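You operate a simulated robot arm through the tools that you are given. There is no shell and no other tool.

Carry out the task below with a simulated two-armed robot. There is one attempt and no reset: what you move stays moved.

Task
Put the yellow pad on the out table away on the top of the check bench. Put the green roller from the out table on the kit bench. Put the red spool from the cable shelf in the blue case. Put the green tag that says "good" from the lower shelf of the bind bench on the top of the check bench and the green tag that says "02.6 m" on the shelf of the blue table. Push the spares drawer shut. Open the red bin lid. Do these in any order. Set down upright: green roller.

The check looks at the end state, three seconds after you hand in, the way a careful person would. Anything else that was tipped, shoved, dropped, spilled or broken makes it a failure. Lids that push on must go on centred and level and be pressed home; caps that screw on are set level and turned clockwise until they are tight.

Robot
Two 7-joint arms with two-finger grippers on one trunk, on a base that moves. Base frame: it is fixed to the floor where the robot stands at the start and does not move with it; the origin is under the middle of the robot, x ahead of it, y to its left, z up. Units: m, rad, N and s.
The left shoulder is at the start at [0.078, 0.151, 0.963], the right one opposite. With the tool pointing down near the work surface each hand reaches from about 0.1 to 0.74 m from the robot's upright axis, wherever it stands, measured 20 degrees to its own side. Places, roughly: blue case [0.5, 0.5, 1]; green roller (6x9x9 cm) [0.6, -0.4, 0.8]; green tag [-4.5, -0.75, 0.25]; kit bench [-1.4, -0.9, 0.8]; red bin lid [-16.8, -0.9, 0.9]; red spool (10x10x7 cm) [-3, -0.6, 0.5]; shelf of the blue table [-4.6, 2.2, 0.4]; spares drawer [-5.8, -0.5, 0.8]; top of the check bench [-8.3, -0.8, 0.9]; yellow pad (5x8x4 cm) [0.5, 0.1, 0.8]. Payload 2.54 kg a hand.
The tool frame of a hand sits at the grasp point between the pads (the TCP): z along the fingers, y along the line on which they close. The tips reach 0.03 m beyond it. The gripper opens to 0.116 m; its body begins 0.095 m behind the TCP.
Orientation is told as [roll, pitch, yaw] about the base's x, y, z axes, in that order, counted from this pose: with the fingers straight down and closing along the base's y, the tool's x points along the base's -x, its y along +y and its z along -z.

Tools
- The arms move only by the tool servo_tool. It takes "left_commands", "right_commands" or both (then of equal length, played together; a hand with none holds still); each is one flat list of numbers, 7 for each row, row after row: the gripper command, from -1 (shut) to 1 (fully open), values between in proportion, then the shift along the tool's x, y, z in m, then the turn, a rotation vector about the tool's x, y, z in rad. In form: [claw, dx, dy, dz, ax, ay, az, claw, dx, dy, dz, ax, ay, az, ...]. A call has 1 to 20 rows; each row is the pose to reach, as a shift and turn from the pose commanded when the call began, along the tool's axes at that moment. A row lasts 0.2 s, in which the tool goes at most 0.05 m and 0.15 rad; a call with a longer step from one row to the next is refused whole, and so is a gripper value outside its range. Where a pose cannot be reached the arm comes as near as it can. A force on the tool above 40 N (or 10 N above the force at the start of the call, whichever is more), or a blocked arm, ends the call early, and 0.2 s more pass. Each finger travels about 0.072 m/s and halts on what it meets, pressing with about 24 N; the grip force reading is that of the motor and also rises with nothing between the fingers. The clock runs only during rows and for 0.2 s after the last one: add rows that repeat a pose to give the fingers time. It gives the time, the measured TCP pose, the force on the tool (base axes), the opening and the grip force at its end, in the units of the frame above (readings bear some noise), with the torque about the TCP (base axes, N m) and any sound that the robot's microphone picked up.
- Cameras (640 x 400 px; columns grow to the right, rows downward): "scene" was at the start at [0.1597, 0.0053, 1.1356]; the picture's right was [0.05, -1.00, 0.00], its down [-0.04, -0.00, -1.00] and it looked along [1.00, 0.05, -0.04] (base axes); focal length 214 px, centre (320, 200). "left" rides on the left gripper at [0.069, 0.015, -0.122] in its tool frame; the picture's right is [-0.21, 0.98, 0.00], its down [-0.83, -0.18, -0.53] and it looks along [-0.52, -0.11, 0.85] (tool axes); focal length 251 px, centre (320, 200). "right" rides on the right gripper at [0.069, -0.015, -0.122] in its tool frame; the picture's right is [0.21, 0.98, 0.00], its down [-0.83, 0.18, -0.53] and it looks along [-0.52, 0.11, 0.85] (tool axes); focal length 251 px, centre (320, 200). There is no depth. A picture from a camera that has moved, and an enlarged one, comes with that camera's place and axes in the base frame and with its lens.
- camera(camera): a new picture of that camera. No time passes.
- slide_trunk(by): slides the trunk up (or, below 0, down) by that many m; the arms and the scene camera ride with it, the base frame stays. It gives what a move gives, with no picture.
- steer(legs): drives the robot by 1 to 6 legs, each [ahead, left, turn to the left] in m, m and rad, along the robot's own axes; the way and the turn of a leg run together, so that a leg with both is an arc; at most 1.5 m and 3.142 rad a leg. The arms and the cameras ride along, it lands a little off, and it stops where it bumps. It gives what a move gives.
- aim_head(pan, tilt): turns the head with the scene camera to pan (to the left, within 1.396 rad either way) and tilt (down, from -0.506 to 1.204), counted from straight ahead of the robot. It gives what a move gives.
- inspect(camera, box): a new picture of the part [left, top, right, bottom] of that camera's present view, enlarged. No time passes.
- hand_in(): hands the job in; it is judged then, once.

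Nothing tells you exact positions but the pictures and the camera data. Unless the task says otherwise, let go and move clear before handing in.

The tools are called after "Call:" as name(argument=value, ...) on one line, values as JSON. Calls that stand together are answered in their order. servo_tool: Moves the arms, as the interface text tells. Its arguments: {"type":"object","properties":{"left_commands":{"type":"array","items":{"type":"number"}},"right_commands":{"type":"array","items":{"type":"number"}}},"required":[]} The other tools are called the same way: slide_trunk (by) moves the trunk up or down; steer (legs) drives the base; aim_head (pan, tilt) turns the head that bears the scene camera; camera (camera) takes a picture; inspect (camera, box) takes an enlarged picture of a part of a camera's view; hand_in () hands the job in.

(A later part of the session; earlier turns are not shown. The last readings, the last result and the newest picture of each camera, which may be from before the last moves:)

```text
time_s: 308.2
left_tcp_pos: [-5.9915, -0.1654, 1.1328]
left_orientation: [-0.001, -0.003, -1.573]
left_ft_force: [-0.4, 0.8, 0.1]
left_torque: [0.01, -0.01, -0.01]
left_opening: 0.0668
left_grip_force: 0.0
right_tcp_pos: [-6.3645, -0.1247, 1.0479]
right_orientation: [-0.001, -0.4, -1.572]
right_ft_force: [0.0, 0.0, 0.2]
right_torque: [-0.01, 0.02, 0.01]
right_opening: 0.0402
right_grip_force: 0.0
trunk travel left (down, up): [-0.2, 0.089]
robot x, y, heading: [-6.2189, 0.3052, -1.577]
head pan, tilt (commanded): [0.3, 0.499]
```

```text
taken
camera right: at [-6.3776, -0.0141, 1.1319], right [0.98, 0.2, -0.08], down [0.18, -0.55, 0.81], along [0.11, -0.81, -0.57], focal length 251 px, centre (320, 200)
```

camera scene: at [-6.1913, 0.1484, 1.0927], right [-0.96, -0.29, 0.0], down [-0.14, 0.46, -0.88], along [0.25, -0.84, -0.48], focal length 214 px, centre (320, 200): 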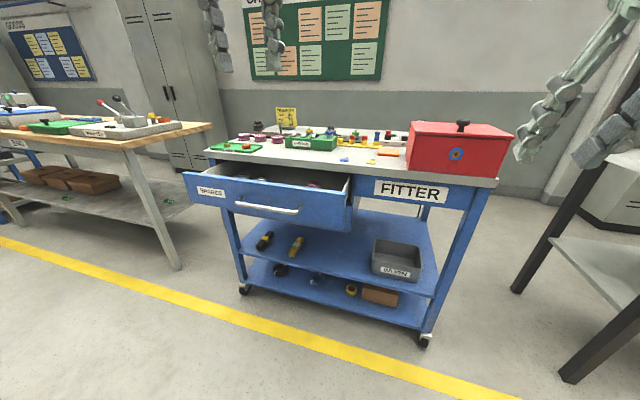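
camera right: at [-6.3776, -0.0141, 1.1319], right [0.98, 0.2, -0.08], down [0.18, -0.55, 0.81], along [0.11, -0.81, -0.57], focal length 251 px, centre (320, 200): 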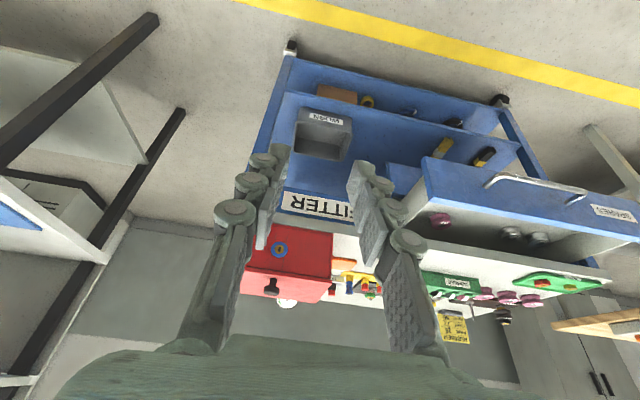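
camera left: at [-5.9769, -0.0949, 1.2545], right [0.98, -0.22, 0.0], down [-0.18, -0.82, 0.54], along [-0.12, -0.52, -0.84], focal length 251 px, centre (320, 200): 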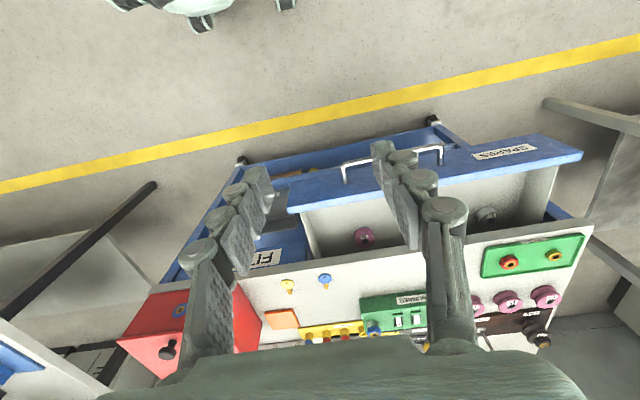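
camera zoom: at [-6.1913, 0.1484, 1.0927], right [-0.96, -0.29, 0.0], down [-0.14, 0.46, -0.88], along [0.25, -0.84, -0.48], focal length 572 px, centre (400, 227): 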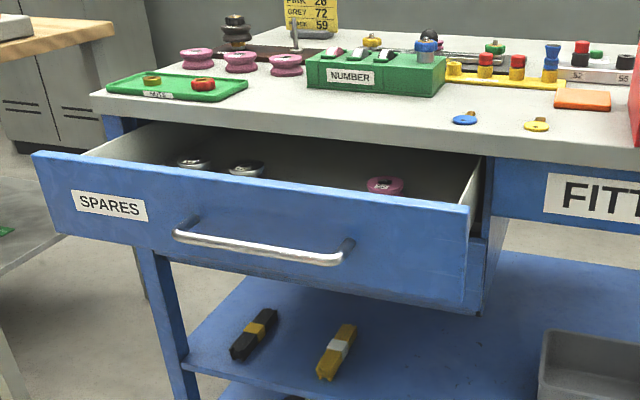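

The drawer front is at y≈-0.37 (z 0.71–0.83, x -6.11 to -5.55), about 11–12 cm out from the cart's FITTER panel. I'll stand in front, close the right gripper, point it forward and push at the middle above the handle.

Call:
steer(legs=[[0.12, 0.54, 0]])

Call:
servo_tool(right_commands=[-0.6, 0, 0, 0, 0, -0.12, 0, -1, 0, 0, 0, 0, -0.24, 0, -1, 0, 0, 0, 0, -0.36, 0, -1, 0, 0, 0, 0, -0.48, 0, -1, 0, 0, 0, 0, -0.6, 0, -1, 0, 0, 0, 0, -0.6, 0])

Call:
aim_head(pan=-0.1, tilt=0.7)

Call:
camera(camera="scene")

Call:
camera(camera="right")

```text
time_s: 313.8
left_tcp_pos: [-5.4539, -0.2843, 1.1338]
left_orientation: [-0.002, -0.003, -1.563]
left_ft_force: [0.2, -0.8, 0.8]
left_torque: [0.02, -0.01, 0.01]
left_opening: 0.0667
left_grip_force: 0.0
right_tcp_pos: [-5.8263, -0.248, 1.0476]
right_orientation: [-0.001, -0.401, -1.562]
right_ft_force: [0.4, -0.1, -0.1]
right_torque: [0.01, -0.01, 0.01]
right_opening: 0.0407
right_grip_force: 0.0
trunk travel left (down, up): [-0.2, 0.089]
robot x, y, heading: [-5.6827, 0.1833, -1.565]
head pan, tilt (commanded): [0.3, 0.499]
```

```text
time_s: 315.2
left_tcp_pos: [-5.4532, -0.2848, 1.1323]
left_orientation: [-0.001, -0.004, -1.562]
left_ft_force: [0.6, -0.2, 0.1]
left_torque: [-0.03, 0.0, -0.02]
left_opening: 0.0667
left_grip_force: 0.0
right_tcp_pos: [-5.827, -0.2484, 1.0463]
right_orientation: [-0.002, -1.002, -1.56]
right_ft_force: [0.3, 0.2, -0.1]
right_torque: [-0.02, 0.0, -0.01]
right_opening: 0.0002
right_grip_force: 24.0
trunk travel left (down, up): [-0.2, 0.089]
robot x, y, heading: [-5.6836, 0.1832, -1.564]
head pan, tilt (commanded): [0.3, 0.499]
```

```text
time_s: 316.1
left_tcp_pos: [-5.4538, -0.284, 1.1331]
left_orientation: [-0.001, -0.003, -1.563]
left_ft_force: [-0.4, -0.8, -1.0]
left_torque: [-0.02, 0.0, 0.01]
left_opening: 0.0669
left_grip_force: 0.0
right_tcp_pos: [-5.8276, -0.2493, 1.0459]
right_orientation: [-0.002, -0.998, -1.561]
right_ft_force: [0.2, -0.1, 0.5]
right_torque: [-0.01, -0.01, 0.0]
right_opening: 0.0
right_grip_force: 24.5
trunk travel left (down, up): [-0.2, 0.089]
robot x, y, heading: [-5.688, 0.182, -1.565]
head pan, tilt (commanded): [-0.099, 0.7]
```

```text
taken
camera scene: at [-5.6728, 0.0258, 1.0841], right [-0.99, -0.13, 0.0], down [-0.07, 0.56, -0.83], along [0.11, -0.82, -0.56], focal length 214 px, centre (320, 200)
```

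scene: 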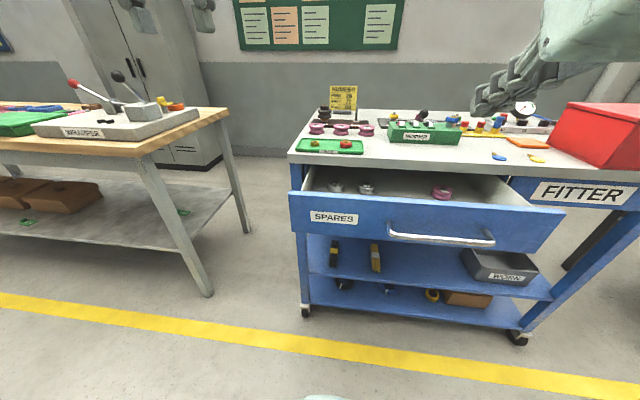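

```text
taken
camera right: at [-5.8423, -0.1097, 1.0529], right [0.98, 0.12, -0.18], down [0.18, 0.0, 0.98], along [0.12, -0.99, -0.02], focal length 251 px, centre (320, 200)
```

right: 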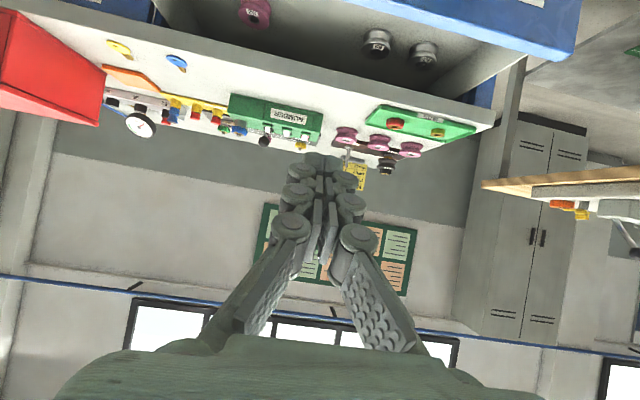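

Call:
camera(camera="scene")

Call:
inspect(camera="scene", box=[260, 120, 600, 300])

```text
taken
camera scene: at [-5.6728, 0.0258, 1.0841], right [-0.99, -0.13, 0.0], down [-0.07, 0.56, -0.83], along [0.11, -0.82, -0.56], focal length 214 px, centre (320, 200)
```

scene: 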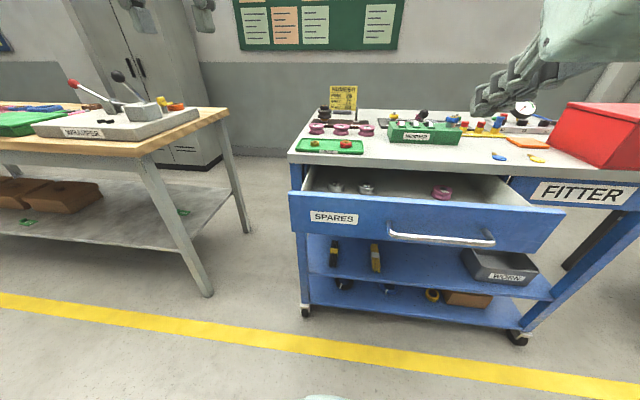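

```text
1.88 times, centred on (430, 210) of scene
camera zoom: at [-5.6728, 0.0258, 1.0841], right [-0.99, -0.13, 0.0], down [-0.07, 0.56, -0.83], along [0.11, -0.82, -0.56], focal length 404 px, centre (113, 181)
```

zoom: 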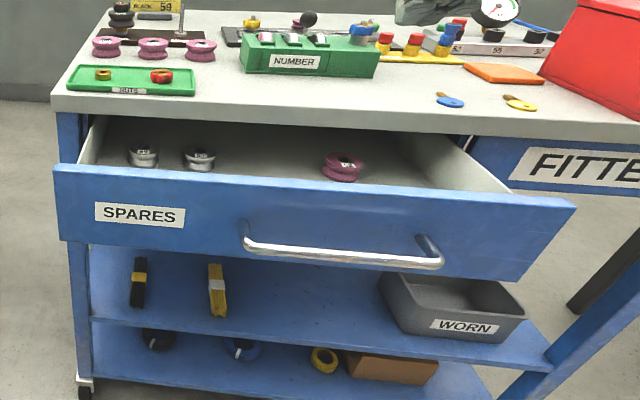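

Panel confirmed: top z≈0.826, front y≈-0.37, handle at z≈0.76. Lowering the closed gripper in front of the panel, above the handle.

Call:
servo_tool(right_commands=[-1, 0.034, 0, 0.022, 0, 0, 0, -1, 0.068, 0, 0.044, 0, 0, 0, -1, 0.102, 0, 0.066, 0, 0, 0, -1, 0.136, 0, 0.088, 0, 0, 0, -1, 0.17, 0, 0.11, 0, 0, 0, -1, 0.1976, 0, 0.1269, 0, 0, 0, -1, 0.1976, 0, 0.1269, 0, 0, 0])

Call:
camera(camera="scene")

```text
time_s: 317.7
left_tcp_pos: [-5.453, -0.2832, 1.1331]
left_orientation: [-0.001, -0.003, -1.562]
left_ft_force: [0.2, -0.2, -0.5]
left_torque: [0.01, -0.02, 0.0]
left_opening: 0.0666
left_grip_force: 0.2
right_tcp_pos: [-5.7863, -0.3204, 0.803]
right_orientation: [-0.001, -1.002, -1.56]
right_ft_force: [0.4, 0.4, -0.2]
right_torque: [0.0, -0.04, -0.01]
right_opening: 0.0
right_grip_force: 24.0
right hand out of reach, approached as far as the arm can: row 1, 2, 3, 4, 5, 6, 7
trunk travel left (down, up): [-0.2, 0.089]
robot x, y, heading: [-5.6888, 0.184, -1.569]
head pan, tilt (commanded): [-0.099, 0.7]
```

```text
taken
camera scene: at [-5.6923, 0.0291, 1.075], right [-1.0, 0.09, 0.0], down [0.06, 0.64, -0.76], along [-0.07, -0.76, -0.64], focal length 214 px, centre (320, 200)
```

scene: 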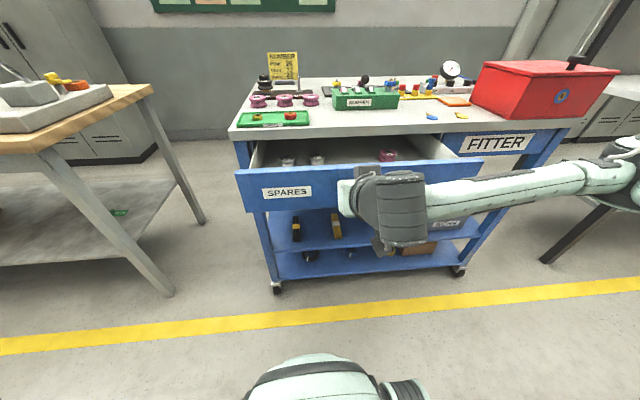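

The hand is just in front of the panel. Pushing gently forward in small steps.

Call:
servo_tool(right_commands=[-1, -0.0076, 0, -0.0049, 0, 0, 0, -1, -0.013, 0, 0.0035, 0, 0, 0, -1, -0.0184, 0, 0.0119, 0, 0, 0, -1, -0.0238, 0, 0.0203, 0, 0, 0, -1, -0.0292, 0, 0.0287, 0, 0, 0, -1, -0.0292, 0, 0.0287, 0, 0, 0])

Call:
camera(camera="scene")

```text
time_s: 319.1
left_tcp_pos: [-5.4539, -0.285, 1.1328]
left_orientation: [-0.003, -0.004, -1.563]
left_ft_force: [0.0, 0.6, -0.4]
left_torque: [0.0, 0.02, -0.04]
left_opening: 0.0667
left_grip_force: 0.1
right_tcp_pos: [-5.7888, -0.3618, 0.8161]
right_orientation: [-0.002, -1.002, -1.562]
right_ft_force: [0.2, 0.6, -0.5]
right_torque: [0.02, 0.02, 0.02]
right_opening: 0.0
right_grip_force: 23.5
trunk travel left (down, up): [-0.2, 0.089]
robot x, y, heading: [-5.6848, 0.1834, -1.565]
head pan, tilt (commanded): [-0.099, 0.7]
```

```text
taken
camera scene: at [-5.6923, 0.0291, 1.075], right [-1.0, 0.09, 0.0], down [0.06, 0.64, -0.76], along [-0.07, -0.76, -0.64], focal length 214 px, centre (320, 200)
```

scene: 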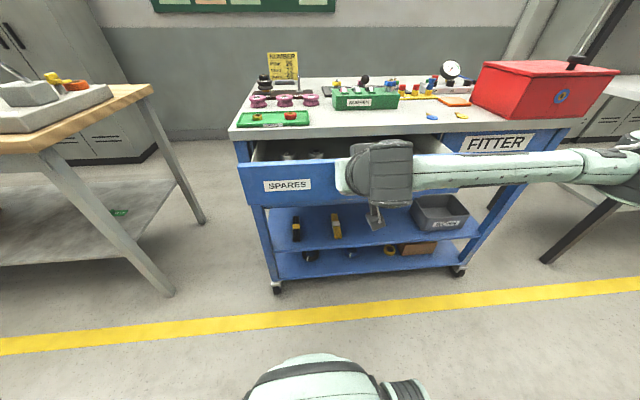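

The drawer is sliding in easily. Continuing to push slowly.

Call:
servo_tool(right_commands=[-1, -0.0054, 0, 0.0084, 0, 0, 0, -1, -0.0108, 0, 0.0168, 0, 0, 0, -1, -0.0162, 0, 0.0252, 0, 0, 0, -1, -0.0216, 0, 0.0336, 0, 0, 0, -1, -0.027, 0, 0.042, 0, 0, 0, -1, -0.0324, 0, 0.0505, 0, 0, 0, -1, -0.0324, 0, 0.0505, 0, 0, 0])

Call:
inspect(camera="scene", box=[220, 90, 560, 270])

```text
time_s: 320.7
left_tcp_pos: [-5.4538, -0.2838, 1.1327]
left_orientation: [-0.001, -0.005, -1.563]
left_ft_force: [0.4, 0.2, -0.1]
left_torque: [-0.01, -0.01, -0.02]
left_opening: 0.0667
left_grip_force: 0.1
right_tcp_pos: [-5.787, -0.423, 0.8164]
right_orientation: [-0.002, -1.003, -1.561]
right_ft_force: [0.1, -0.5, -0.2]
right_torque: [-0.02, -0.01, -0.01]
right_opening: 0.0001
right_grip_force: 28.4
trunk travel left (down, up): [-0.2, 0.089]
robot x, y, heading: [-5.6829, 0.1806, -1.564]
head pan, tilt (commanded): [-0.099, 0.7]
```

```text
1.88 times, centred on (390, 180) of scene
camera zoom: at [-5.6923, 0.0291, 1.075], right [-1.0, 0.09, 0.0], down [0.06, 0.64, -0.76], along [-0.07, -0.76, -0.64], focal length 404 px, centre (188, 238)
```

zoom: 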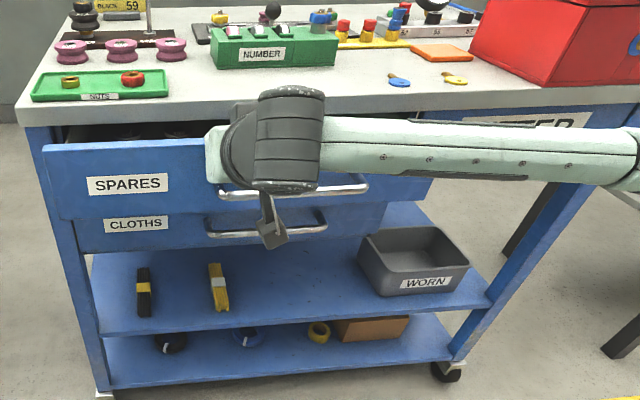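

The SPARES front is nearly flush with the CLOTHS drawer below. Pushing the rest in smaller steps, watching force.

Call:
servo_tool(right_commands=[-1, -0.0043, 0, 0.0067, 0, 0, 0, -1, -0.0086, 0, 0.0135, 0, 0, 0, -1, -0.013, 0, 0.0202, 0, 0, 0, -1, -0.0173, 0, 0.0269, 0, 0, 0, -1, -0.0216, 0, 0.0336, 0, 0, 0, -1, -0.0216, 0, 0.0336, 0, 0, 0])

Call:
inspect(camera="scene", box=[220, 90, 560, 270])

```text
time_s: 322.1
left_tcp_pos: [-5.4549, -0.2846, 1.1329]
left_orientation: [-0.002, -0.003, -1.563]
left_ft_force: [0.0, 0.0, -0.6]
left_torque: [0.02, 0.0, 0.02]
left_opening: 0.0669
left_grip_force: 0.1
right_tcp_pos: [-5.7875, -0.4617, 0.8161]
right_orientation: [-0.002, -1.001, -1.56]
right_ft_force: [-0.1, -0.8, 0.2]
right_torque: [0.01, 0.03, 0.01]
right_opening: 0.0
right_grip_force: 28.5
trunk travel left (down, up): [-0.2, 0.089]
robot x, y, heading: [-5.6872, 0.1792, -1.57]
head pan, tilt (commanded): [-0.099, 0.7]
```

```text
1.88 times, centred on (390, 180) of scene
camera zoom: at [-5.6923, 0.0291, 1.075], right [-1.0, 0.09, 0.0], down [0.06, 0.64, -0.76], along [-0.07, -0.76, -0.64], focal length 404 px, centre (188, 238)
```

zoom: 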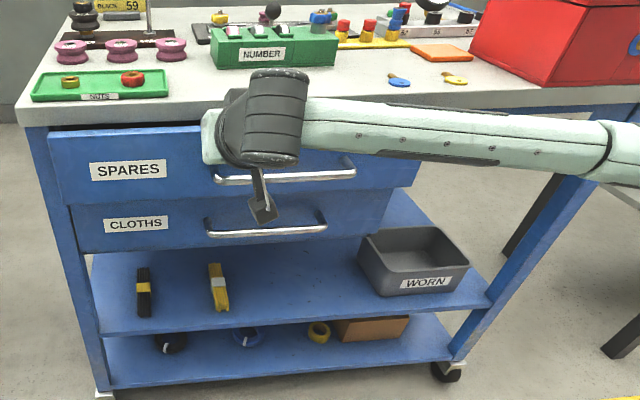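

Call:
servo_tool(right_commands=[-1, -0.0043, 0, 0.0067, 0, 0, 0, -1, -0.0086, 0, 0.0135, 0, 0, 0, -1, -0.013, 0, 0.0202, 0, 0, 0, -1, -0.0162, 0, 0.0252, 0, 0, 0, -1, -0.0162, 0, 0.0252, 0, 0, 0])

Call:
inspect(camera="scene", box=[220, 90, 560, 270])

```text
time_s: 323.3
left_tcp_pos: [-5.4531, -0.285, 1.1334]
left_orientation: [-0.002, -0.003, -1.562]
left_ft_force: [1.4, -0.1, -0.1]
left_torque: [0.02, -0.03, 0.03]
left_opening: 0.0668
left_grip_force: 0.1
right_tcp_pos: [-5.786, -0.4925, 0.8152]
right_orientation: [-0.002, -1.002, -1.561]
right_ft_force: [-0.7, -0.1, -0.4]
right_torque: [0.02, 0.04, 0.0]
right_opening: 0.0
right_grip_force: 28.7
trunk travel left (down, up): [-0.2, 0.089]
robot x, y, heading: [-5.6869, 0.1816, -1.564]
head pan, tilt (commanded): [-0.099, 0.7]
```

```text
1.88 times, centred on (390, 180) of scene
camera zoom: at [-5.6923, 0.0291, 1.075], right [-1.0, 0.09, 0.0], down [0.06, 0.64, -0.76], along [-0.07, -0.76, -0.64], focal length 404 px, centre (188, 238)
```

zoom: 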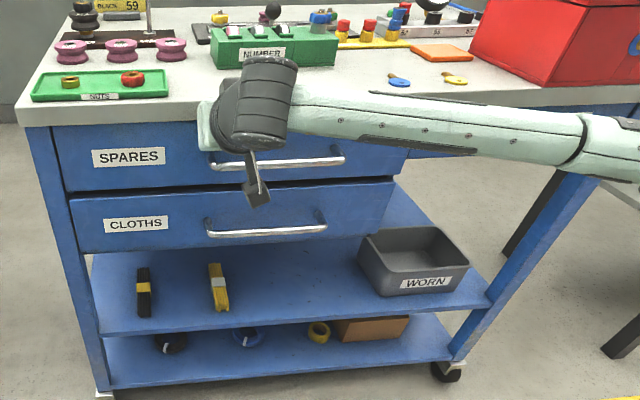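

Call:
servo_tool(right_commands=[-1, -0.0027, 0, 0.0042, 0, 0, 0, -1, -0.0054, 0, 0.0084, 0, 0, 0, -1, -0.0081, 0, 0.0126, 0, 0, 0, -1, -0.0108, 0, 0.0168, 0, 0, 0, -1, -0.0108, 0, 0.0168, 0, 0, 0])

Call:
inspect(camera="scene", box=[220, 90, 560, 270])

```text
time_s: 324.2
left_tcp_pos: [-5.4555, -0.2825, 1.1333]
left_orientation: [-0.002, -0.006, -1.564]
left_ft_force: [-0.7, -0.1, 0.8]
left_torque: [0.04, -0.06, 0.01]
left_opening: 0.0667
left_grip_force: 0.1
right_tcp_pos: [-5.7862, -0.5007, 0.8139]
right_orientation: [-0.003, -0.995, -1.559]
right_ft_force: [-3.8, 17.9, 8.0]
right_torque: [-0.09, 0.07, -0.13]
right_opening: 0.0061
right_grip_force: 28.3
trunk travel left (down, up): [-0.2, 0.089]
robot x, y, heading: [-5.6873, 0.1837, -1.569]
head pan, tilt (commanded): [-0.099, 0.7]
stopped in row 4 (right hand): the force on the tool passed its limit at 48 N (the readings are from after the stop); the commanded pose is now the measured one
```

```text
1.88 times, centred on (390, 180) of scene
camera zoom: at [-5.693, 0.0318, 1.0755], right [-1.0, 0.1, 0.0], down [0.06, 0.64, -0.77], along [-0.07, -0.76, -0.64], focal length 404 px, centre (188, 238)
```

zoom: 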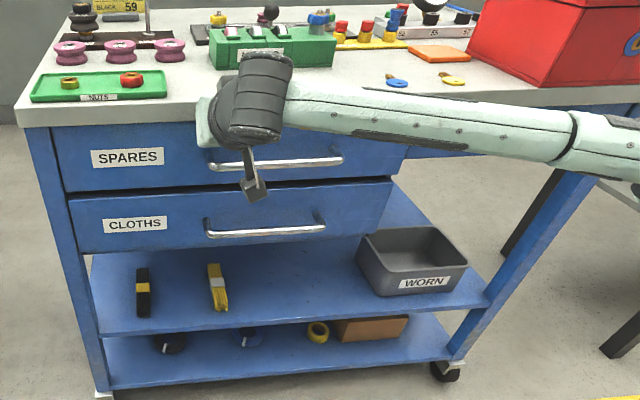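

The drawer hit its stop. Backing the hand off to check it's fully shut.

Call:
servo_tool(right_commands=[-1, 0.0108, 0, -0.0168, 0, 0, 0, -1, 0.03, 0, -0.04, 0, 0, 0, -1, 0.03, 0, -0.08, 0, 0, 0, -1, 0.02, 0, -0.12, 0, 0, 0, -1, 0.0, 0, -0.16, 0, 0, 0, -1, -0.02, 0, -0.2, 0, 0, 0, -1, -0.02, 0, -0.2, 0, 0, 0])

Call:
camera(camera="scene")

Call:
inspect(camera="scene", box=[220, 110, 500, 260])

```text
time_s: 325.8
left_tcp_pos: [-5.4548, -0.2845, 1.1331]
left_orientation: [-0.002, -0.003, -1.564]
left_ft_force: [-0.2, 0.0, 0.4]
left_torque: [0.0, 0.01, 0.02]
left_opening: 0.0669
left_grip_force: 0.0
right_tcp_pos: [-5.7876, -0.3478, 0.9372]
right_orientation: [-0.003, -0.991, -1.556]
right_ft_force: [0.0, 0.3, -0.4]
right_torque: [0.0, 0.02, -0.01]
right_opening: 0.0001
right_grip_force: 28.9
trunk travel left (down, up): [-0.2, 0.089]
robot x, y, heading: [-5.6855, 0.1785, -1.567]
head pan, tilt (commanded): [-0.099, 0.7]
```

```text
taken
camera scene: at [-5.6927, 0.0297, 1.075], right [-1.0, 0.1, 0.0], down [0.06, 0.64, -0.76], along [-0.07, -0.76, -0.64], focal length 214 px, centre (320, 200)
```

scene: 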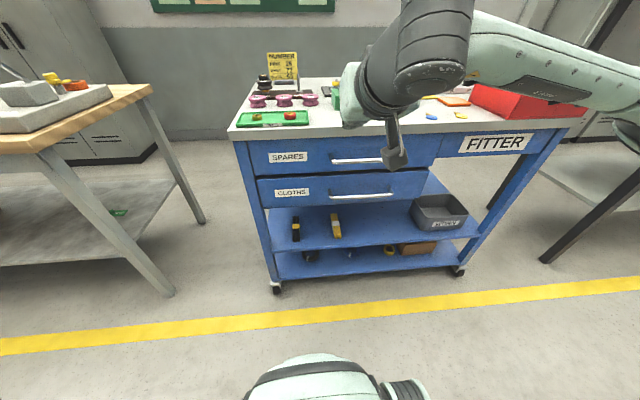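

```text
2.29 times, centred on (360, 185) of scene
camera zoom: at [-5.6927, 0.0297, 1.075], right [-1.0, 0.1, 0.0], down [0.06, 0.64, -0.76], along [-0.07, -0.76, -0.64], focal length 490 px, centre (229, 234)
```

zoom: 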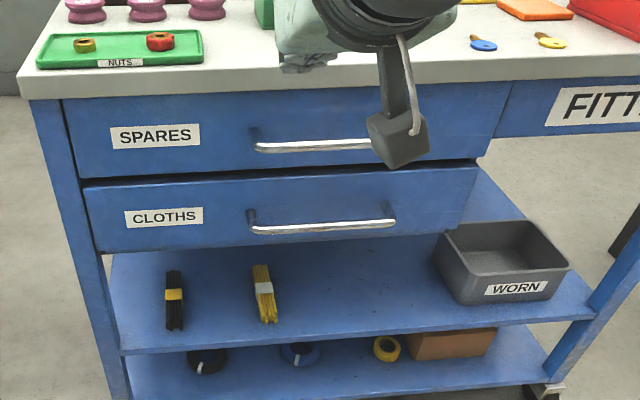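

The SPARES drawer is shut flush. Next the 02.6 m tag with the left hand: first tuck the right hand up and vertical, then move to the bind bench.

Call:
servo_tool(right_commands=[-1, -0.022, 0, -0.0315, 0, 0.14, 0, -1, -0.044, 0, -0.063, 0, 0.28, 0, -1, -0.066, 0, -0.0945, 0, 0.42, 0, -1, -0.088, 0, -0.126, 0, 0.56, 0, -1, -0.11, 0, -0.1575, 0, 0.7, 0, -1, -0.132, 0, -0.189, 0, 0.84, 0, -1, -0.1545, 0, -0.2205, 0, 0.985, 0, -1, -0.1545, 0, -0.2205, 0, 0.985, 0])

Call:
steer(legs=[[-0.17, 0.77, 0]])

Call:
aim_head(pan=0.2, tilt=0.7)

Call:
camera(camera="scene")

```text
time_s: 327.6
left_tcp_pos: [-5.4544, -0.2841, 1.1336]
left_orientation: [-0.003, -0.004, -1.564]
left_ft_force: [0.7, -0.3, 0.1]
left_torque: [0.02, 0.01, 0.02]
left_opening: 0.0668
left_grip_force: 0.0
right_tcp_pos: [-5.7851, -0.2463, 1.1877]
right_orientation: [-0.001, -0.008, -1.56]
right_ft_force: [-1.1, -0.7, 0.4]
right_torque: [0.0, -0.01, 0.0]
right_opening: 0.0002
right_grip_force: 29.1
trunk travel left (down, up): [-0.2, 0.089]
robot x, y, heading: [-5.6853, 0.1829, -1.573]
head pan, tilt (commanded): [-0.099, 0.7]
```

```text
time_s: 335.3
left_tcp_pos: [-4.6896, -0.1102, 1.1329]
left_orientation: [-0.002, -0.002, -1.562]
left_ft_force: [0.0, -1.0, 1.0]
left_torque: [-0.01, 0.0, 0.02]
left_opening: 0.0667
left_grip_force: 0.1
right_tcp_pos: [-5.0205, -0.0731, 1.188]
right_orientation: [-0.001, -0.007, -1.561]
right_ft_force: [0.1, -0.7, 0.6]
right_torque: [-0.02, 0.01, 0.03]
right_opening: 0.0001
right_grip_force: 28.1
trunk travel left (down, up): [-0.2, 0.089]
robot x, y, heading: [-4.9216, 0.36, -1.57]
head pan, tilt (commanded): [-0.099, 0.7]
```

```text
time_s: 336.1
left_tcp_pos: [-4.6902, -0.1094, 1.1334]
left_orientation: [-0.002, -0.002, -1.564]
left_ft_force: [-0.2, -0.6, -0.5]
left_torque: [-0.01, 0.01, 0.0]
left_opening: 0.0666
left_grip_force: 0.1
right_tcp_pos: [-5.0215, -0.0717, 1.1875]
right_orientation: [-0.002, -0.007, -1.562]
right_ft_force: [0.0, 0.0, -0.9]
right_torque: [0.01, -0.02, -0.02]
right_opening: 0.0001
right_grip_force: 28.6
trunk travel left (down, up): [-0.2, 0.089]
robot x, y, heading: [-4.9222, 0.3588, -1.563]
head pan, tilt (commanded): [0.201, 0.7]
```

```text
taken
camera scene: at [-4.9028, 0.2057, 1.075], right [-0.98, -0.2, 0.0], down [-0.13, 0.63, -0.76], along [0.16, -0.75, -0.64], focal length 214 px, centre (320, 200)
```

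scene: 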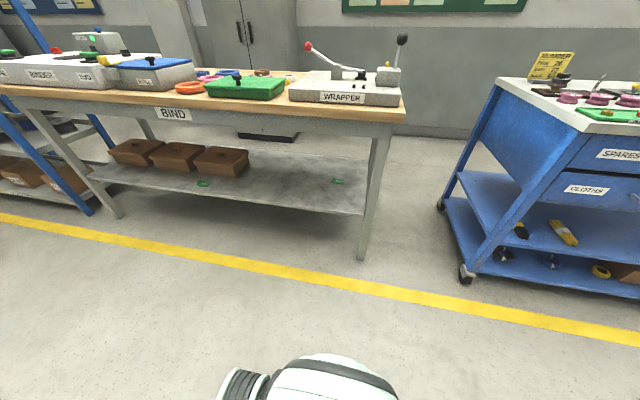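

Tucking the right hand further out and back so it clears the WRAPPER levers, then lowering the trunk.

Call:
servo_tool(right_commands=[-1, 0.03, -0.035, 0, 0, 0, 0, -1, 0.06, -0.07, 0, 0, 0, 0, -1, 0.09, -0.105, 0, 0, 0, 0, -1, 0.12, -0.14, 0, 0, 0, 0, -1, 0.15, -0.175, 0, 0, 0, 0, -1, 0.15, -0.21, 0, 0, 0, 0, -1, 0.15, -0.21, 0, 0, 0, 0])

Call:
slide_trunk(by=-0.2)

Call:
servo_tool(left_commands=[0.4, -0.003, -0.008, 0.04, 0, -0.06, 0, 0.6, -0.006, -0.016, 0.08, 0, -0.12, 0, 0.8, -0.009, -0.024, 0.12, 0, -0.18, 0, 1, -0.012, -0.032, 0.16, 0, -0.24, 0, 1, -0.015, -0.04, 0.2, 0, -0.3, 0, 1, -0.018, -0.048, 0.24, 0, -0.36, 0, 1, -0.021, -0.056, 0.28, 0, -0.4, 0, 1, -0.024, -0.064, 0.32, 0, -0.4, 0, 1, -0.027, -0.072, 0.36, 0, -0.4, 0, 1, -0.03, -0.08, 0.4, 0, -0.4, 0, 1, -0.03, -0.085, 0.44, 0, -0.4, 0, 1, -0.03, -0.085, 0.48, 0, -0.4, 0, 1, -0.03, -0.085, 0.49, 0, -0.4, 0, 1, -0.03, -0.085, 0.49, 0, -0.4, 0])

Call:
camera(camera="left")

Call:
camera(camera="scene")

```text
time_s: 337.7
left_tcp_pos: [-4.6896, -0.1095, 1.1322]
left_orientation: [-0.001, -0.004, -1.563]
left_ft_force: [-0.1, 0.5, 0.5]
left_torque: [0.01, -0.02, 0.02]
left_opening: 0.0668
left_grip_force: 0.0
right_tcp_pos: [-5.1668, 0.0211, 1.1247]
right_orientation: [-0.002, -0.009, -1.56]
right_ft_force: [0.3, -0.8, 0.4]
right_torque: [0.02, -0.03, -0.03]
right_opening: 0.0
right_grip_force: 28.3
right hand out of reach, approached as far as the arm can: row 3, 4, 5, 6, 7
trunk travel left (down, up): [-0.2, 0.089]
robot x, y, heading: [-4.918, 0.3564, -1.566]
head pan, tilt (commanded): [0.201, 0.7]
```

```text
time_s: 339.9
left_tcp_pos: [-4.6903, -0.1093, 0.9328]
left_orientation: [-0.002, -0.003, -1.562]
left_ft_force: [0.3, -0.1, 0.2]
left_torque: [-0.01, 0.02, 0.01]
left_opening: 0.0666
left_grip_force: 0.2
right_tcp_pos: [-5.1659, 0.0203, 0.9244]
right_orientation: [-0.001, -0.009, -1.56]
right_ft_force: [0.1, -0.1, 0.0]
right_torque: [0.02, 0.0, -0.02]
right_opening: 0.0
right_grip_force: 28.2
trunk travel left (down, up): [0.0, 0.289]
robot x, y, heading: [-4.9247, 0.3565, -1.561]
head pan, tilt (commanded): [0.201, 0.7]
```

```text
time_s: 342.9
left_tcp_pos: [-4.7785, -0.1411, 0.4435]
left_orientation: [0.0, -0.401, -1.563]
left_ft_force: [-0.2, -0.1, -0.2]
left_torque: [-0.01, 0.0, -0.05]
left_opening: 0.1159
left_grip_force: 0.1
right_tcp_pos: [-5.1656, 0.0213, 0.9244]
right_orientation: [-0.001, -0.006, -1.56]
right_ft_force: [0.4, -0.5, 0.2]
right_torque: [0.01, -0.03, -0.01]
right_opening: 0.0
right_grip_force: 28.8
trunk travel left (down, up): [0.0, 0.289]
robot x, y, heading: [-4.9198, 0.3578, -1.566]
head pan, tilt (commanded): [0.201, 0.7]
```

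```text
taken
camera left: at [-4.7641, -0.0293, 0.5283], right [0.98, -0.19, 0.08], down [-0.18, -0.55, 0.82], along [-0.11, -0.81, -0.57], focal length 251 px, centre (320, 200)
```

left: 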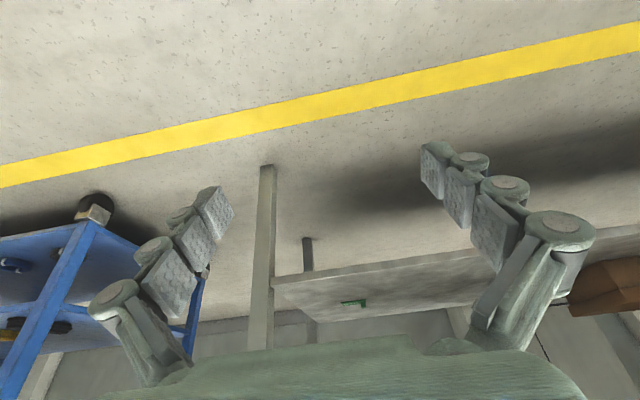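

```text
taken
camera scene: at [-4.9028, 0.2057, 0.875], right [-0.98, -0.2, 0.0], down [-0.13, 0.63, -0.76], along [0.16, -0.75, -0.64], focal length 214 px, centre (320, 200)
```

scene: 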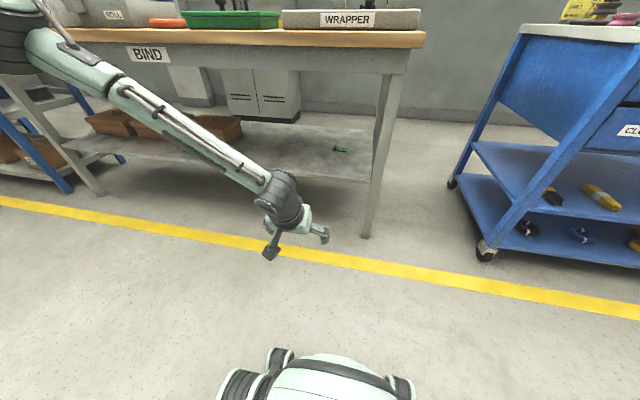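

The left elbow is high in this posture and would meet the bench top. I'll raise the hand back up close to the body and try to re-posture the arm with a lower elbow.

Call:
servo_tool(left_commands=[1, -0.004, 0.008, -0.0425, 0, 0.034, 0, 1, -0.008, 0.016, -0.085, 0, 0.068, 0, 1, -0.012, 0.024, -0.1275, 0, 0.1, 0, 1, -0.016, 0.032, -0.17, 0, 0.134, 0, 1, -0.02, 0.04, -0.2125, 0, 0.168, 0, 1, -0.024, 0.048, -0.255, 0, 0.2, 0, 1, -0.028, 0.056, -0.2975, 0, 0.234, 0, 1, -0.032, 0.064, -0.34, 0, 0.268, 0, 1, -0.036, 0.072, -0.3825, 0, 0.3, 0, 1, -0.04, 0.08, -0.425, 0, 0.334, 0, 1, -0.042, 0.09, -0.468, 0, 0.368, 0, 1, -0.0436, 0.1, -0.5105, 0, 0.4, 0, 1, -0.0436, 0.1, -0.5105, 0, 0.4, 0])

Call:
aim_head(pan=0.9, tilt=0.4)

Call:
camera(camera="scene")

Call:
aim_head(pan=-0.9, tilt=0.4)

Call:
camera(camera="scene")

```text
time_s: 345.7
left_tcp_pos: [-4.6773, 0.0204, 0.9289]
left_orientation: [-0.001, -0.002, -1.564]
left_ft_force: [0.3, -0.3, -0.3]
left_torque: [-0.01, 0.0, -0.02]
left_opening: 0.1162
left_grip_force: 0.2
right_tcp_pos: [-5.1653, 0.0207, 0.9248]
right_orientation: [-0.002, -0.007, -1.56]
right_ft_force: [-0.6, -0.7, -0.5]
right_torque: [-0.02, 0.04, 0.0]
right_opening: 0.0001
right_grip_force: 28.9
trunk travel left (down, up): [0.0, 0.289]
robot x, y, heading: [-4.9186, 0.3567, -1.566]
head pan, tilt (commanded): [0.201, 0.7]
```

```text
time_s: 346.8
left_tcp_pos: [-4.6766, 0.0205, 0.93]
left_orientation: [0.0, -0.004, -1.563]
left_ft_force: [0.5, 0.4, -0.3]
left_torque: [0.02, 0.01, -0.01]
left_opening: 0.1159
left_grip_force: 0.1
right_tcp_pos: [-5.1658, 0.0196, 0.9252]
right_orientation: [-0.003, -0.007, -1.562]
right_ft_force: [0.9, -0.4, -0.1]
right_torque: [-0.03, -0.02, 0.0]
right_opening: 0.0
right_grip_force: 28.2
trunk travel left (down, up): [0.0, 0.289]
robot x, y, heading: [-4.9205, 0.3606, -1.567]
head pan, tilt (commanded): [0.901, 0.4]
```

```text
taken
camera scene: at [-4.8473, 0.2316, 0.9018], right [-0.62, -0.79, 0.0], down [-0.31, 0.24, -0.92], along [0.72, -0.57, -0.39], focal length 214 px, centre (320, 200)
```

scene: 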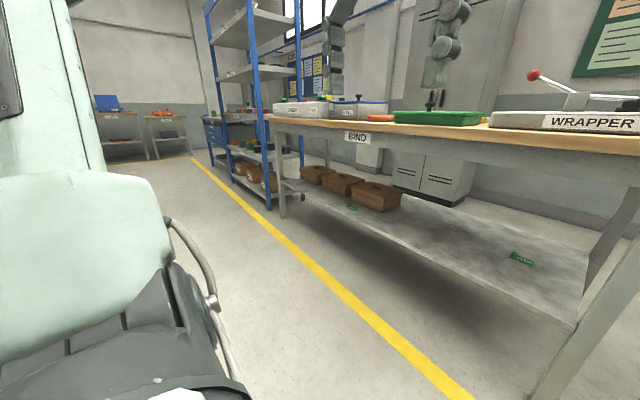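

```text
time_s: 348.6
left_tcp_pos: [-4.6777, 0.0206, 0.9293]
left_orientation: [-0.001, -0.005, -1.562]
left_ft_force: [0.0, -0.1, 0.4]
left_torque: [-0.02, -0.01, -0.01]
left_opening: 0.1162
left_grip_force: 0.1
right_tcp_pos: [-5.1662, 0.0206, 0.9248]
right_orientation: [-0.002, -0.006, -1.561]
right_ft_force: [-0.2, -0.6, 0.3]
right_torque: [-0.02, 0.01, -0.03]
right_opening: 0.0001
right_grip_force: 28.9
trunk travel left (down, up): [0.0, 0.289]
robot x, y, heading: [-4.9182, 0.3579, -1.569]
head pan, tilt (commanded): [-0.901, 0.4]
```

```text
taken
camera scene: at [-4.9924, 0.231, 0.9019], right [-0.63, 0.78, 0.0], down [0.3, 0.24, -0.92], along [-0.72, -0.58, -0.39], focal length 214 px, centre (320, 200)
```

scene: 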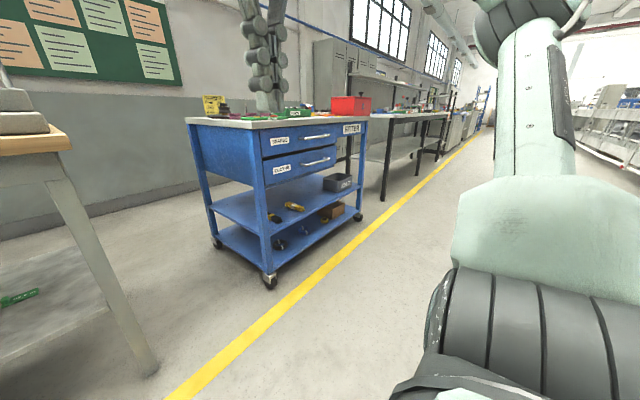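

Both upper arms ride high when the hands are tucked. I'll stretch the left arm out low to the front-left, so the elbow drops, and then bring the hand inward at low height.

Call:
servo_tool(left_commands=[1, -0.02, 0.0277, 0.029, 0, -0.03, 0, 1, -0.04, 0.0554, 0.058, 0, -0.06, 0, 1, -0.06, 0.083, 0.088, 0, -0.09, 0, 1, -0.08, 0.111, 0.117, 0, -0.12, 0, 1, -0.1, 0.1385, 0.146, 0, -0.15, 0, 1, -0.12, 0.166, 0.175, 0, -0.18, 0, 1, -0.14, 0.194, 0.205, 0, -0.21, 0, 1, -0.16, 0.2215, 0.234, 0, -0.24, 0, 1, -0.18, 0.249, 0.263, 0, -0.27, 0, 1, -0.2, 0.277, 0.292, 0, -0.3, 0, 1, -0.22, 0.3046, 0.322, 0, -0.34, 0, 1, -0.24, 0.3323, 0.351, 0, -0.37, 0, 1, -0.26, 0.36, 0.38, 0, -0.4, 0, 1, -0.26, 0.36, 0.38, 0, -0.4, 0])

Call:
aim_head(pan=0.6, tilt=0.5)

Call:
camera(camera="scene")

```text
time_s: 351.6
left_tcp_pos: [-4.3129, -0.2388, 0.5523]
left_orientation: [-0.002, -0.405, -1.561]
left_ft_force: [0.3, 0.6, 0.0]
left_torque: [-0.02, -0.03, 0.02]
left_opening: 0.1163
left_grip_force: 0.0
right_tcp_pos: [-5.1664, 0.0213, 0.9249]
right_orientation: [-0.001, -0.008, -1.559]
right_ft_force: [-0.5, -0.6, 0.0]
right_torque: [-0.02, 0.03, 0.03]
right_opening: 0.0
right_grip_force: 28.9
trunk travel left (down, up): [0.0, 0.289]
robot x, y, heading: [-4.9231, 0.3547, -1.567]
head pan, tilt (commanded): [-0.901, 0.4]
```

```text
time_s: 353.2
left_tcp_pos: [-4.3153, -0.2381, 0.5513]
left_orientation: [-0.002, -0.402, -1.563]
left_ft_force: [0.3, -0.6, 0.5]
left_torque: [0.01, 0.04, -0.02]
left_opening: 0.1162
left_grip_force: 0.0
right_tcp_pos: [-5.1665, 0.0222, 0.9251]
right_orientation: [-0.002, -0.006, -1.558]
right_ft_force: [0.5, -0.4, 0.0]
right_torque: [-0.01, -0.01, 0.0]
right_opening: 0.0
right_grip_force: 28.3
trunk travel left (down, up): [0.0, 0.289]
robot x, y, heading: [-4.924, 0.3558, -1.564]
head pan, tilt (commanded): [0.6, 0.499]
```

```text
taken
camera scene: at [-4.8684, 0.214, 0.8927], right [-0.82, -0.57, 0.0], down [-0.27, 0.39, -0.88], along [0.5, -0.72, -0.48], focal length 214 px, centre (320, 200)
```

scene: 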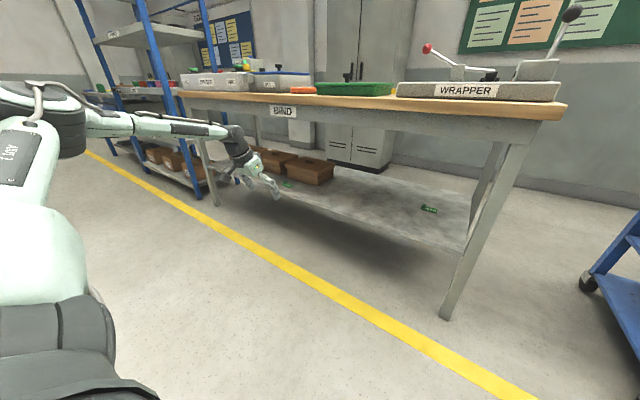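

Call:
servo_tool(left_commands=[1, 0.025, -0.031, 0.011, 0, -0.08, 0, 1, 0.05, -0.063, 0.022, 0, -0.16, 0, 1, 0.076, -0.094, 0.034, 0, -0.24, 0, 1, 0.101, -0.126, 0.045, 0, -0.32, 0, 1, 0.126, -0.157, 0.056, 0, -0.4, 0, 1, 0.126, -0.157, 0.056, 0, -0.4, 0])

Call:
servo_tool(left_commands=[1, 0.013, -0.042, -0.006, 0, 0, 0, 1, 0.026, -0.083, -0.012, 0, 0, 0, 1, 0.039, -0.125, -0.018, 0, 0, 0, 1, 0.052, -0.167, -0.024, 0, 0, 0, 1, 0.065, -0.208, -0.03, 0, 0, 0, 1, 0.077, -0.25, -0.0365, 0, 0, 0, 1, 0.077, -0.25, -0.0365, 0, 0, 0])

Call:
camera(camera="scene")

```text
time_s: 354.6
left_tcp_pos: [-4.4713, -0.1461, 0.4489]
left_orientation: [-0.001, -0.806, -1.563]
left_ft_force: [0.8, -0.3, -0.5]
left_torque: [-0.02, -0.01, 0.0]
left_opening: 0.1161
left_grip_force: 0.1
right_tcp_pos: [-5.1653, 0.0212, 0.9254]
right_orientation: [-0.001, -0.008, -1.561]
right_ft_force: [0.1, 1.0, -1.1]
right_torque: [0.01, -0.02, 0.0]
right_opening: 0.0001
right_grip_force: 28.3
trunk travel left (down, up): [0.0, 0.289]
robot x, y, heading: [-4.9225, 0.3551, -1.565]
head pan, tilt (commanded): [0.6, 0.499]
```

```text
time_s: 356.2
left_tcp_pos: [-4.7221, -0.0683, 0.4193]
left_orientation: [-0.003, -0.803, -1.562]
left_ft_force: [-0.2, -0.3, 0.3]
left_torque: [0.0, 0.0, -0.02]
left_opening: 0.1159
left_grip_force: 0.0
right_tcp_pos: [-5.166, 0.0202, 0.9247]
right_orientation: [-0.002, -0.007, -1.56]
right_ft_force: [0.4, -1.1, 0.2]
right_torque: [0.0, 0.02, -0.03]
right_opening: 0.0
right_grip_force: 28.7
trunk travel left (down, up): [0.0, 0.289]
robot x, y, heading: [-4.922, 0.3586, -1.565]
head pan, tilt (commanded): [0.6, 0.499]
```

```text
taken
camera scene: at [-4.8683, 0.2141, 0.8927], right [-0.82, -0.57, 0.0], down [-0.27, 0.39, -0.88], along [0.5, -0.72, -0.48], focal length 214 px, centre (320, 200)
```

scene: 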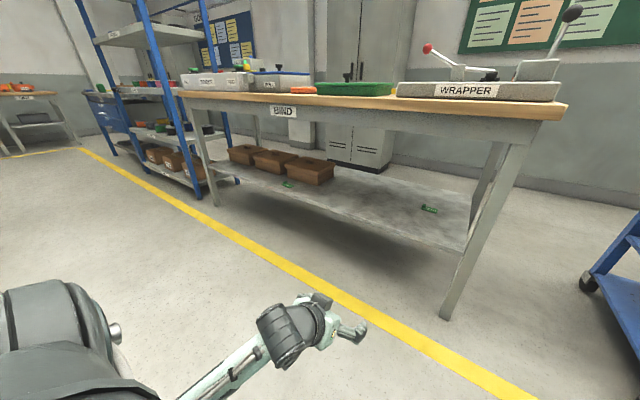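

The elbow is now low and tucked. Extending forward to the pre-grasp pose with less tilt and checking the forearm stays low.

Call:
servo_tool(left_commands=[1, -0.016, -0.013, 0.0095, 0, 0.1, 0, 1, -0.033, -0.026, 0.019, 0, 0.2, 0, 1, -0.049, -0.039, 0.0285, 0, 0.3, 0, 1, -0.0658, -0.052, 0.038, 0, 0.4, 0, 1, -0.0658, -0.052, 0.038, 0, 0.4, 0])

Call:
aim_head(pan=0.35, tilt=0.75)

Call:
camera(camera="scene")

```text
time_s: 357.4
left_tcp_pos: [-4.7673, -0.1393, 0.4379]
left_orientation: [0.011, -0.397, -1.567]
left_ft_force: [-0.5, 1.0, -0.6]
left_torque: [0.0, -0.01, -0.01]
left_opening: 0.1162
left_grip_force: 0.0
right_tcp_pos: [-5.1654, 0.0226, 0.9256]
right_orientation: [-0.001, -0.011, -1.56]
right_ft_force: [0.6, 0.2, 0.4]
right_torque: [0.03, -0.05, -0.03]
right_opening: 0.0001
right_grip_force: 29.0
trunk travel left (down, up): [0.0, 0.289]
robot x, y, heading: [-4.9209, 0.358, -1.565]
head pan, tilt (commanded): [0.6, 0.499]
```

```text
time_s: 358.1
left_tcp_pos: [-4.7666, -0.1402, 0.4392]
left_orientation: [0.013, -0.402, -1.567]
left_ft_force: [0.5, -0.6, 0.2]
left_torque: [-0.01, 0.0, -0.01]
left_opening: 0.1162
left_grip_force: 0.0
right_tcp_pos: [-5.166, 0.0216, 0.9251]
right_orientation: [-0.002, -0.011, -1.562]
right_ft_force: [-1.0, -0.3, -0.5]
right_torque: [-0.03, 0.01, -0.01]
right_opening: 0.0
right_grip_force: 28.6
trunk travel left (down, up): [0.0, 0.289]
robot x, y, heading: [-4.9202, 0.3558, -1.563]
head pan, tilt (commanded): [0.351, 0.75]
```

```text
taken
camera scene: at [-4.8909, 0.2123, 0.8712], right [-0.94, -0.35, 0.0], down [-0.24, 0.64, -0.73], along [0.25, -0.69, -0.68], focal length 214 px, centre (320, 200)
```

scene: 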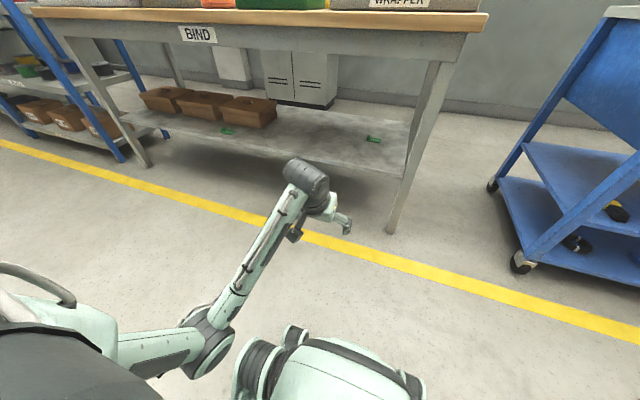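

The forearm is now low and will pass under the bench. Driving forward so the hand slides in over the shelf.

Call:
steer(legs=[[0.5, 0, 0]])

Call:
camera(camera="left")

Call:
camera(camera="scene")

```text
time_s: 361.1
left_tcp_pos: [-4.7748, -0.6387, 0.4406]
left_orientation: [0.011, -0.404, -1.576]
left_ft_force: [-0.1, 0.6, 0.5]
left_torque: [-0.01, 0.03, 0.02]
left_opening: 0.1162
left_grip_force: 0.0
right_tcp_pos: [-5.1695, -0.47, 0.9246]
right_orientation: [0.0, -0.008, -1.57]
right_ft_force: [-0.5, 1.1, 0.2]
right_torque: [0.02, -0.01, 0.02]
right_opening: 0.0
right_grip_force: 28.7
trunk travel left (down, up): [0.0, 0.289]
robot x, y, heading: [-4.9233, -0.1408, -1.576]
head pan, tilt (commanded): [0.351, 0.75]
```

```text
taken
camera left: at [-4.7601, -0.5259, 0.5251], right [0.98, -0.2, 0.1], down [-0.19, -0.55, 0.81], along [-0.11, -0.81, -0.57], focal length 251 px, centre (320, 200)
```

left: 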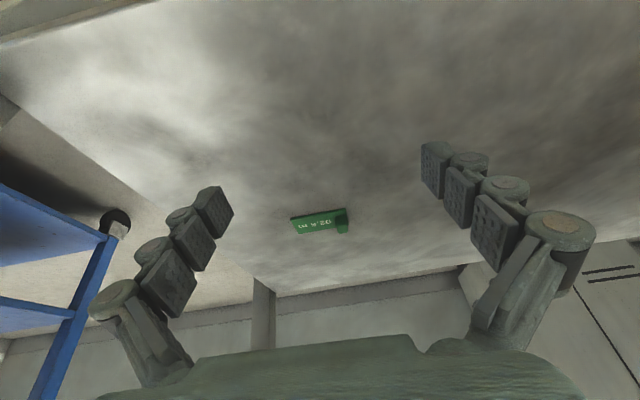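

```text
taken
camera scene: at [-4.8931, -0.2834, 0.871], right [-0.94, -0.34, 0.0], down [-0.23, 0.64, -0.73], along [0.25, -0.69, -0.68], focal length 214 px, centre (320, 200)
```

scene: 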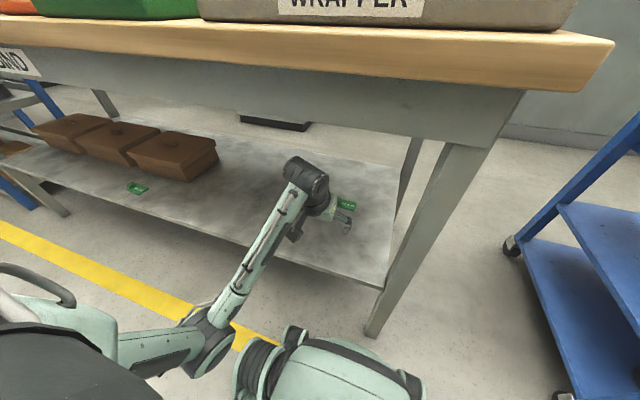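

Call:
inspect(camera="left", box=[270, 180, 380, 250])

```text
5.71 times, centred on (325, 215) of left
camera zoom: at [-4.7601, -0.5259, 0.5251], right [0.98, -0.2, 0.1], down [-0.19, -0.55, 0.81], along [-0.11, -0.81, -0.57], focal length 1437 px, centre (291, 114)
```

zoom: 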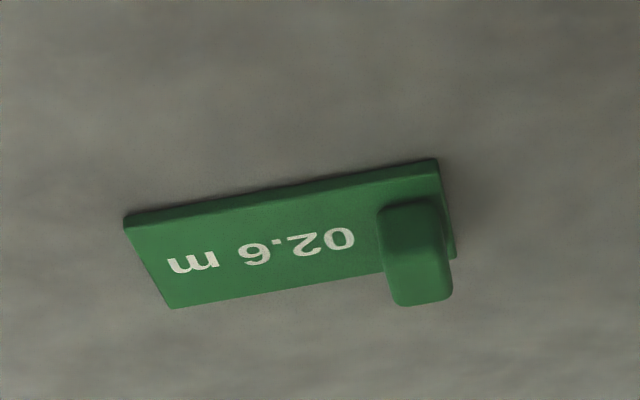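

Confirmed "02.6 m"; knob at about [-4.774, -0.813]. Extending the left hand over it with a narrowed gripper.

Call:
servo_tool(left_commands=[0.6, -0.035, 0, 0.021, 0, 0, 0, 0.2, -0.07, 0, 0.042, 0, 0, 0, -0.2, -0.105, 0, 0.063, 0, 0, 0, -0.3, -0.139, 0.001, 0.084, 0, 0, 0, -0.3, -0.139, 0.001, 0.084, 0, 0, 0])

Call:
inspect(camera="left", box=[220, 80, 420, 220])

Call:
camera(camera="scene")

```text
time_s: 362.3
left_tcp_pos: [-4.7745, -0.8007, 0.4154]
left_orientation: [0.012, -0.406, -1.577]
left_ft_force: [1.3, -0.6, 0.4]
left_torque: [-0.01, 0.01, 0.0]
left_opening: 0.0404
left_grip_force: 0.1
right_tcp_pos: [-5.1705, -0.4702, 0.9248]
right_orientation: [-0.002, -0.009, -1.571]
right_ft_force: [-0.5, -0.1, 0.3]
right_torque: [0.02, 0.0, -0.02]
right_opening: 0.0001
right_grip_force: 28.6
trunk travel left (down, up): [0.0, 0.289]
robot x, y, heading: [-4.9205, -0.1409, -1.574]
head pan, tilt (commanded): [0.351, 0.75]
```

```text
2.86 times, centred on (320, 150) of left
camera zoom: at [-4.7608, -0.6885, 0.5013], right [0.98, -0.2, 0.1], down [-0.19, -0.55, 0.81], along [-0.11, -0.81, -0.57], focal length 718 px, centre (320, 343)
```

zoom: 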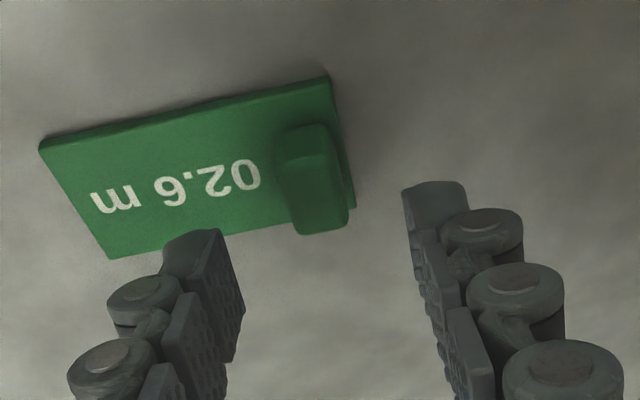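

```text
taken
camera scene: at [-4.8934, -0.2844, 0.8707], right [-0.94, -0.34, 0.0], down [-0.23, 0.64, -0.73], along [0.25, -0.69, -0.68], focal length 214 px, centre (320, 200)
```

scene: 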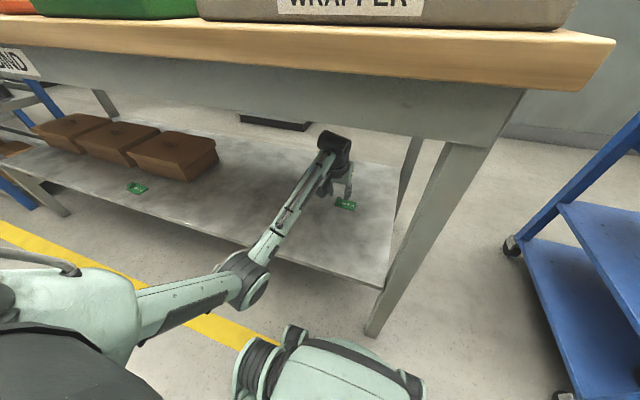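

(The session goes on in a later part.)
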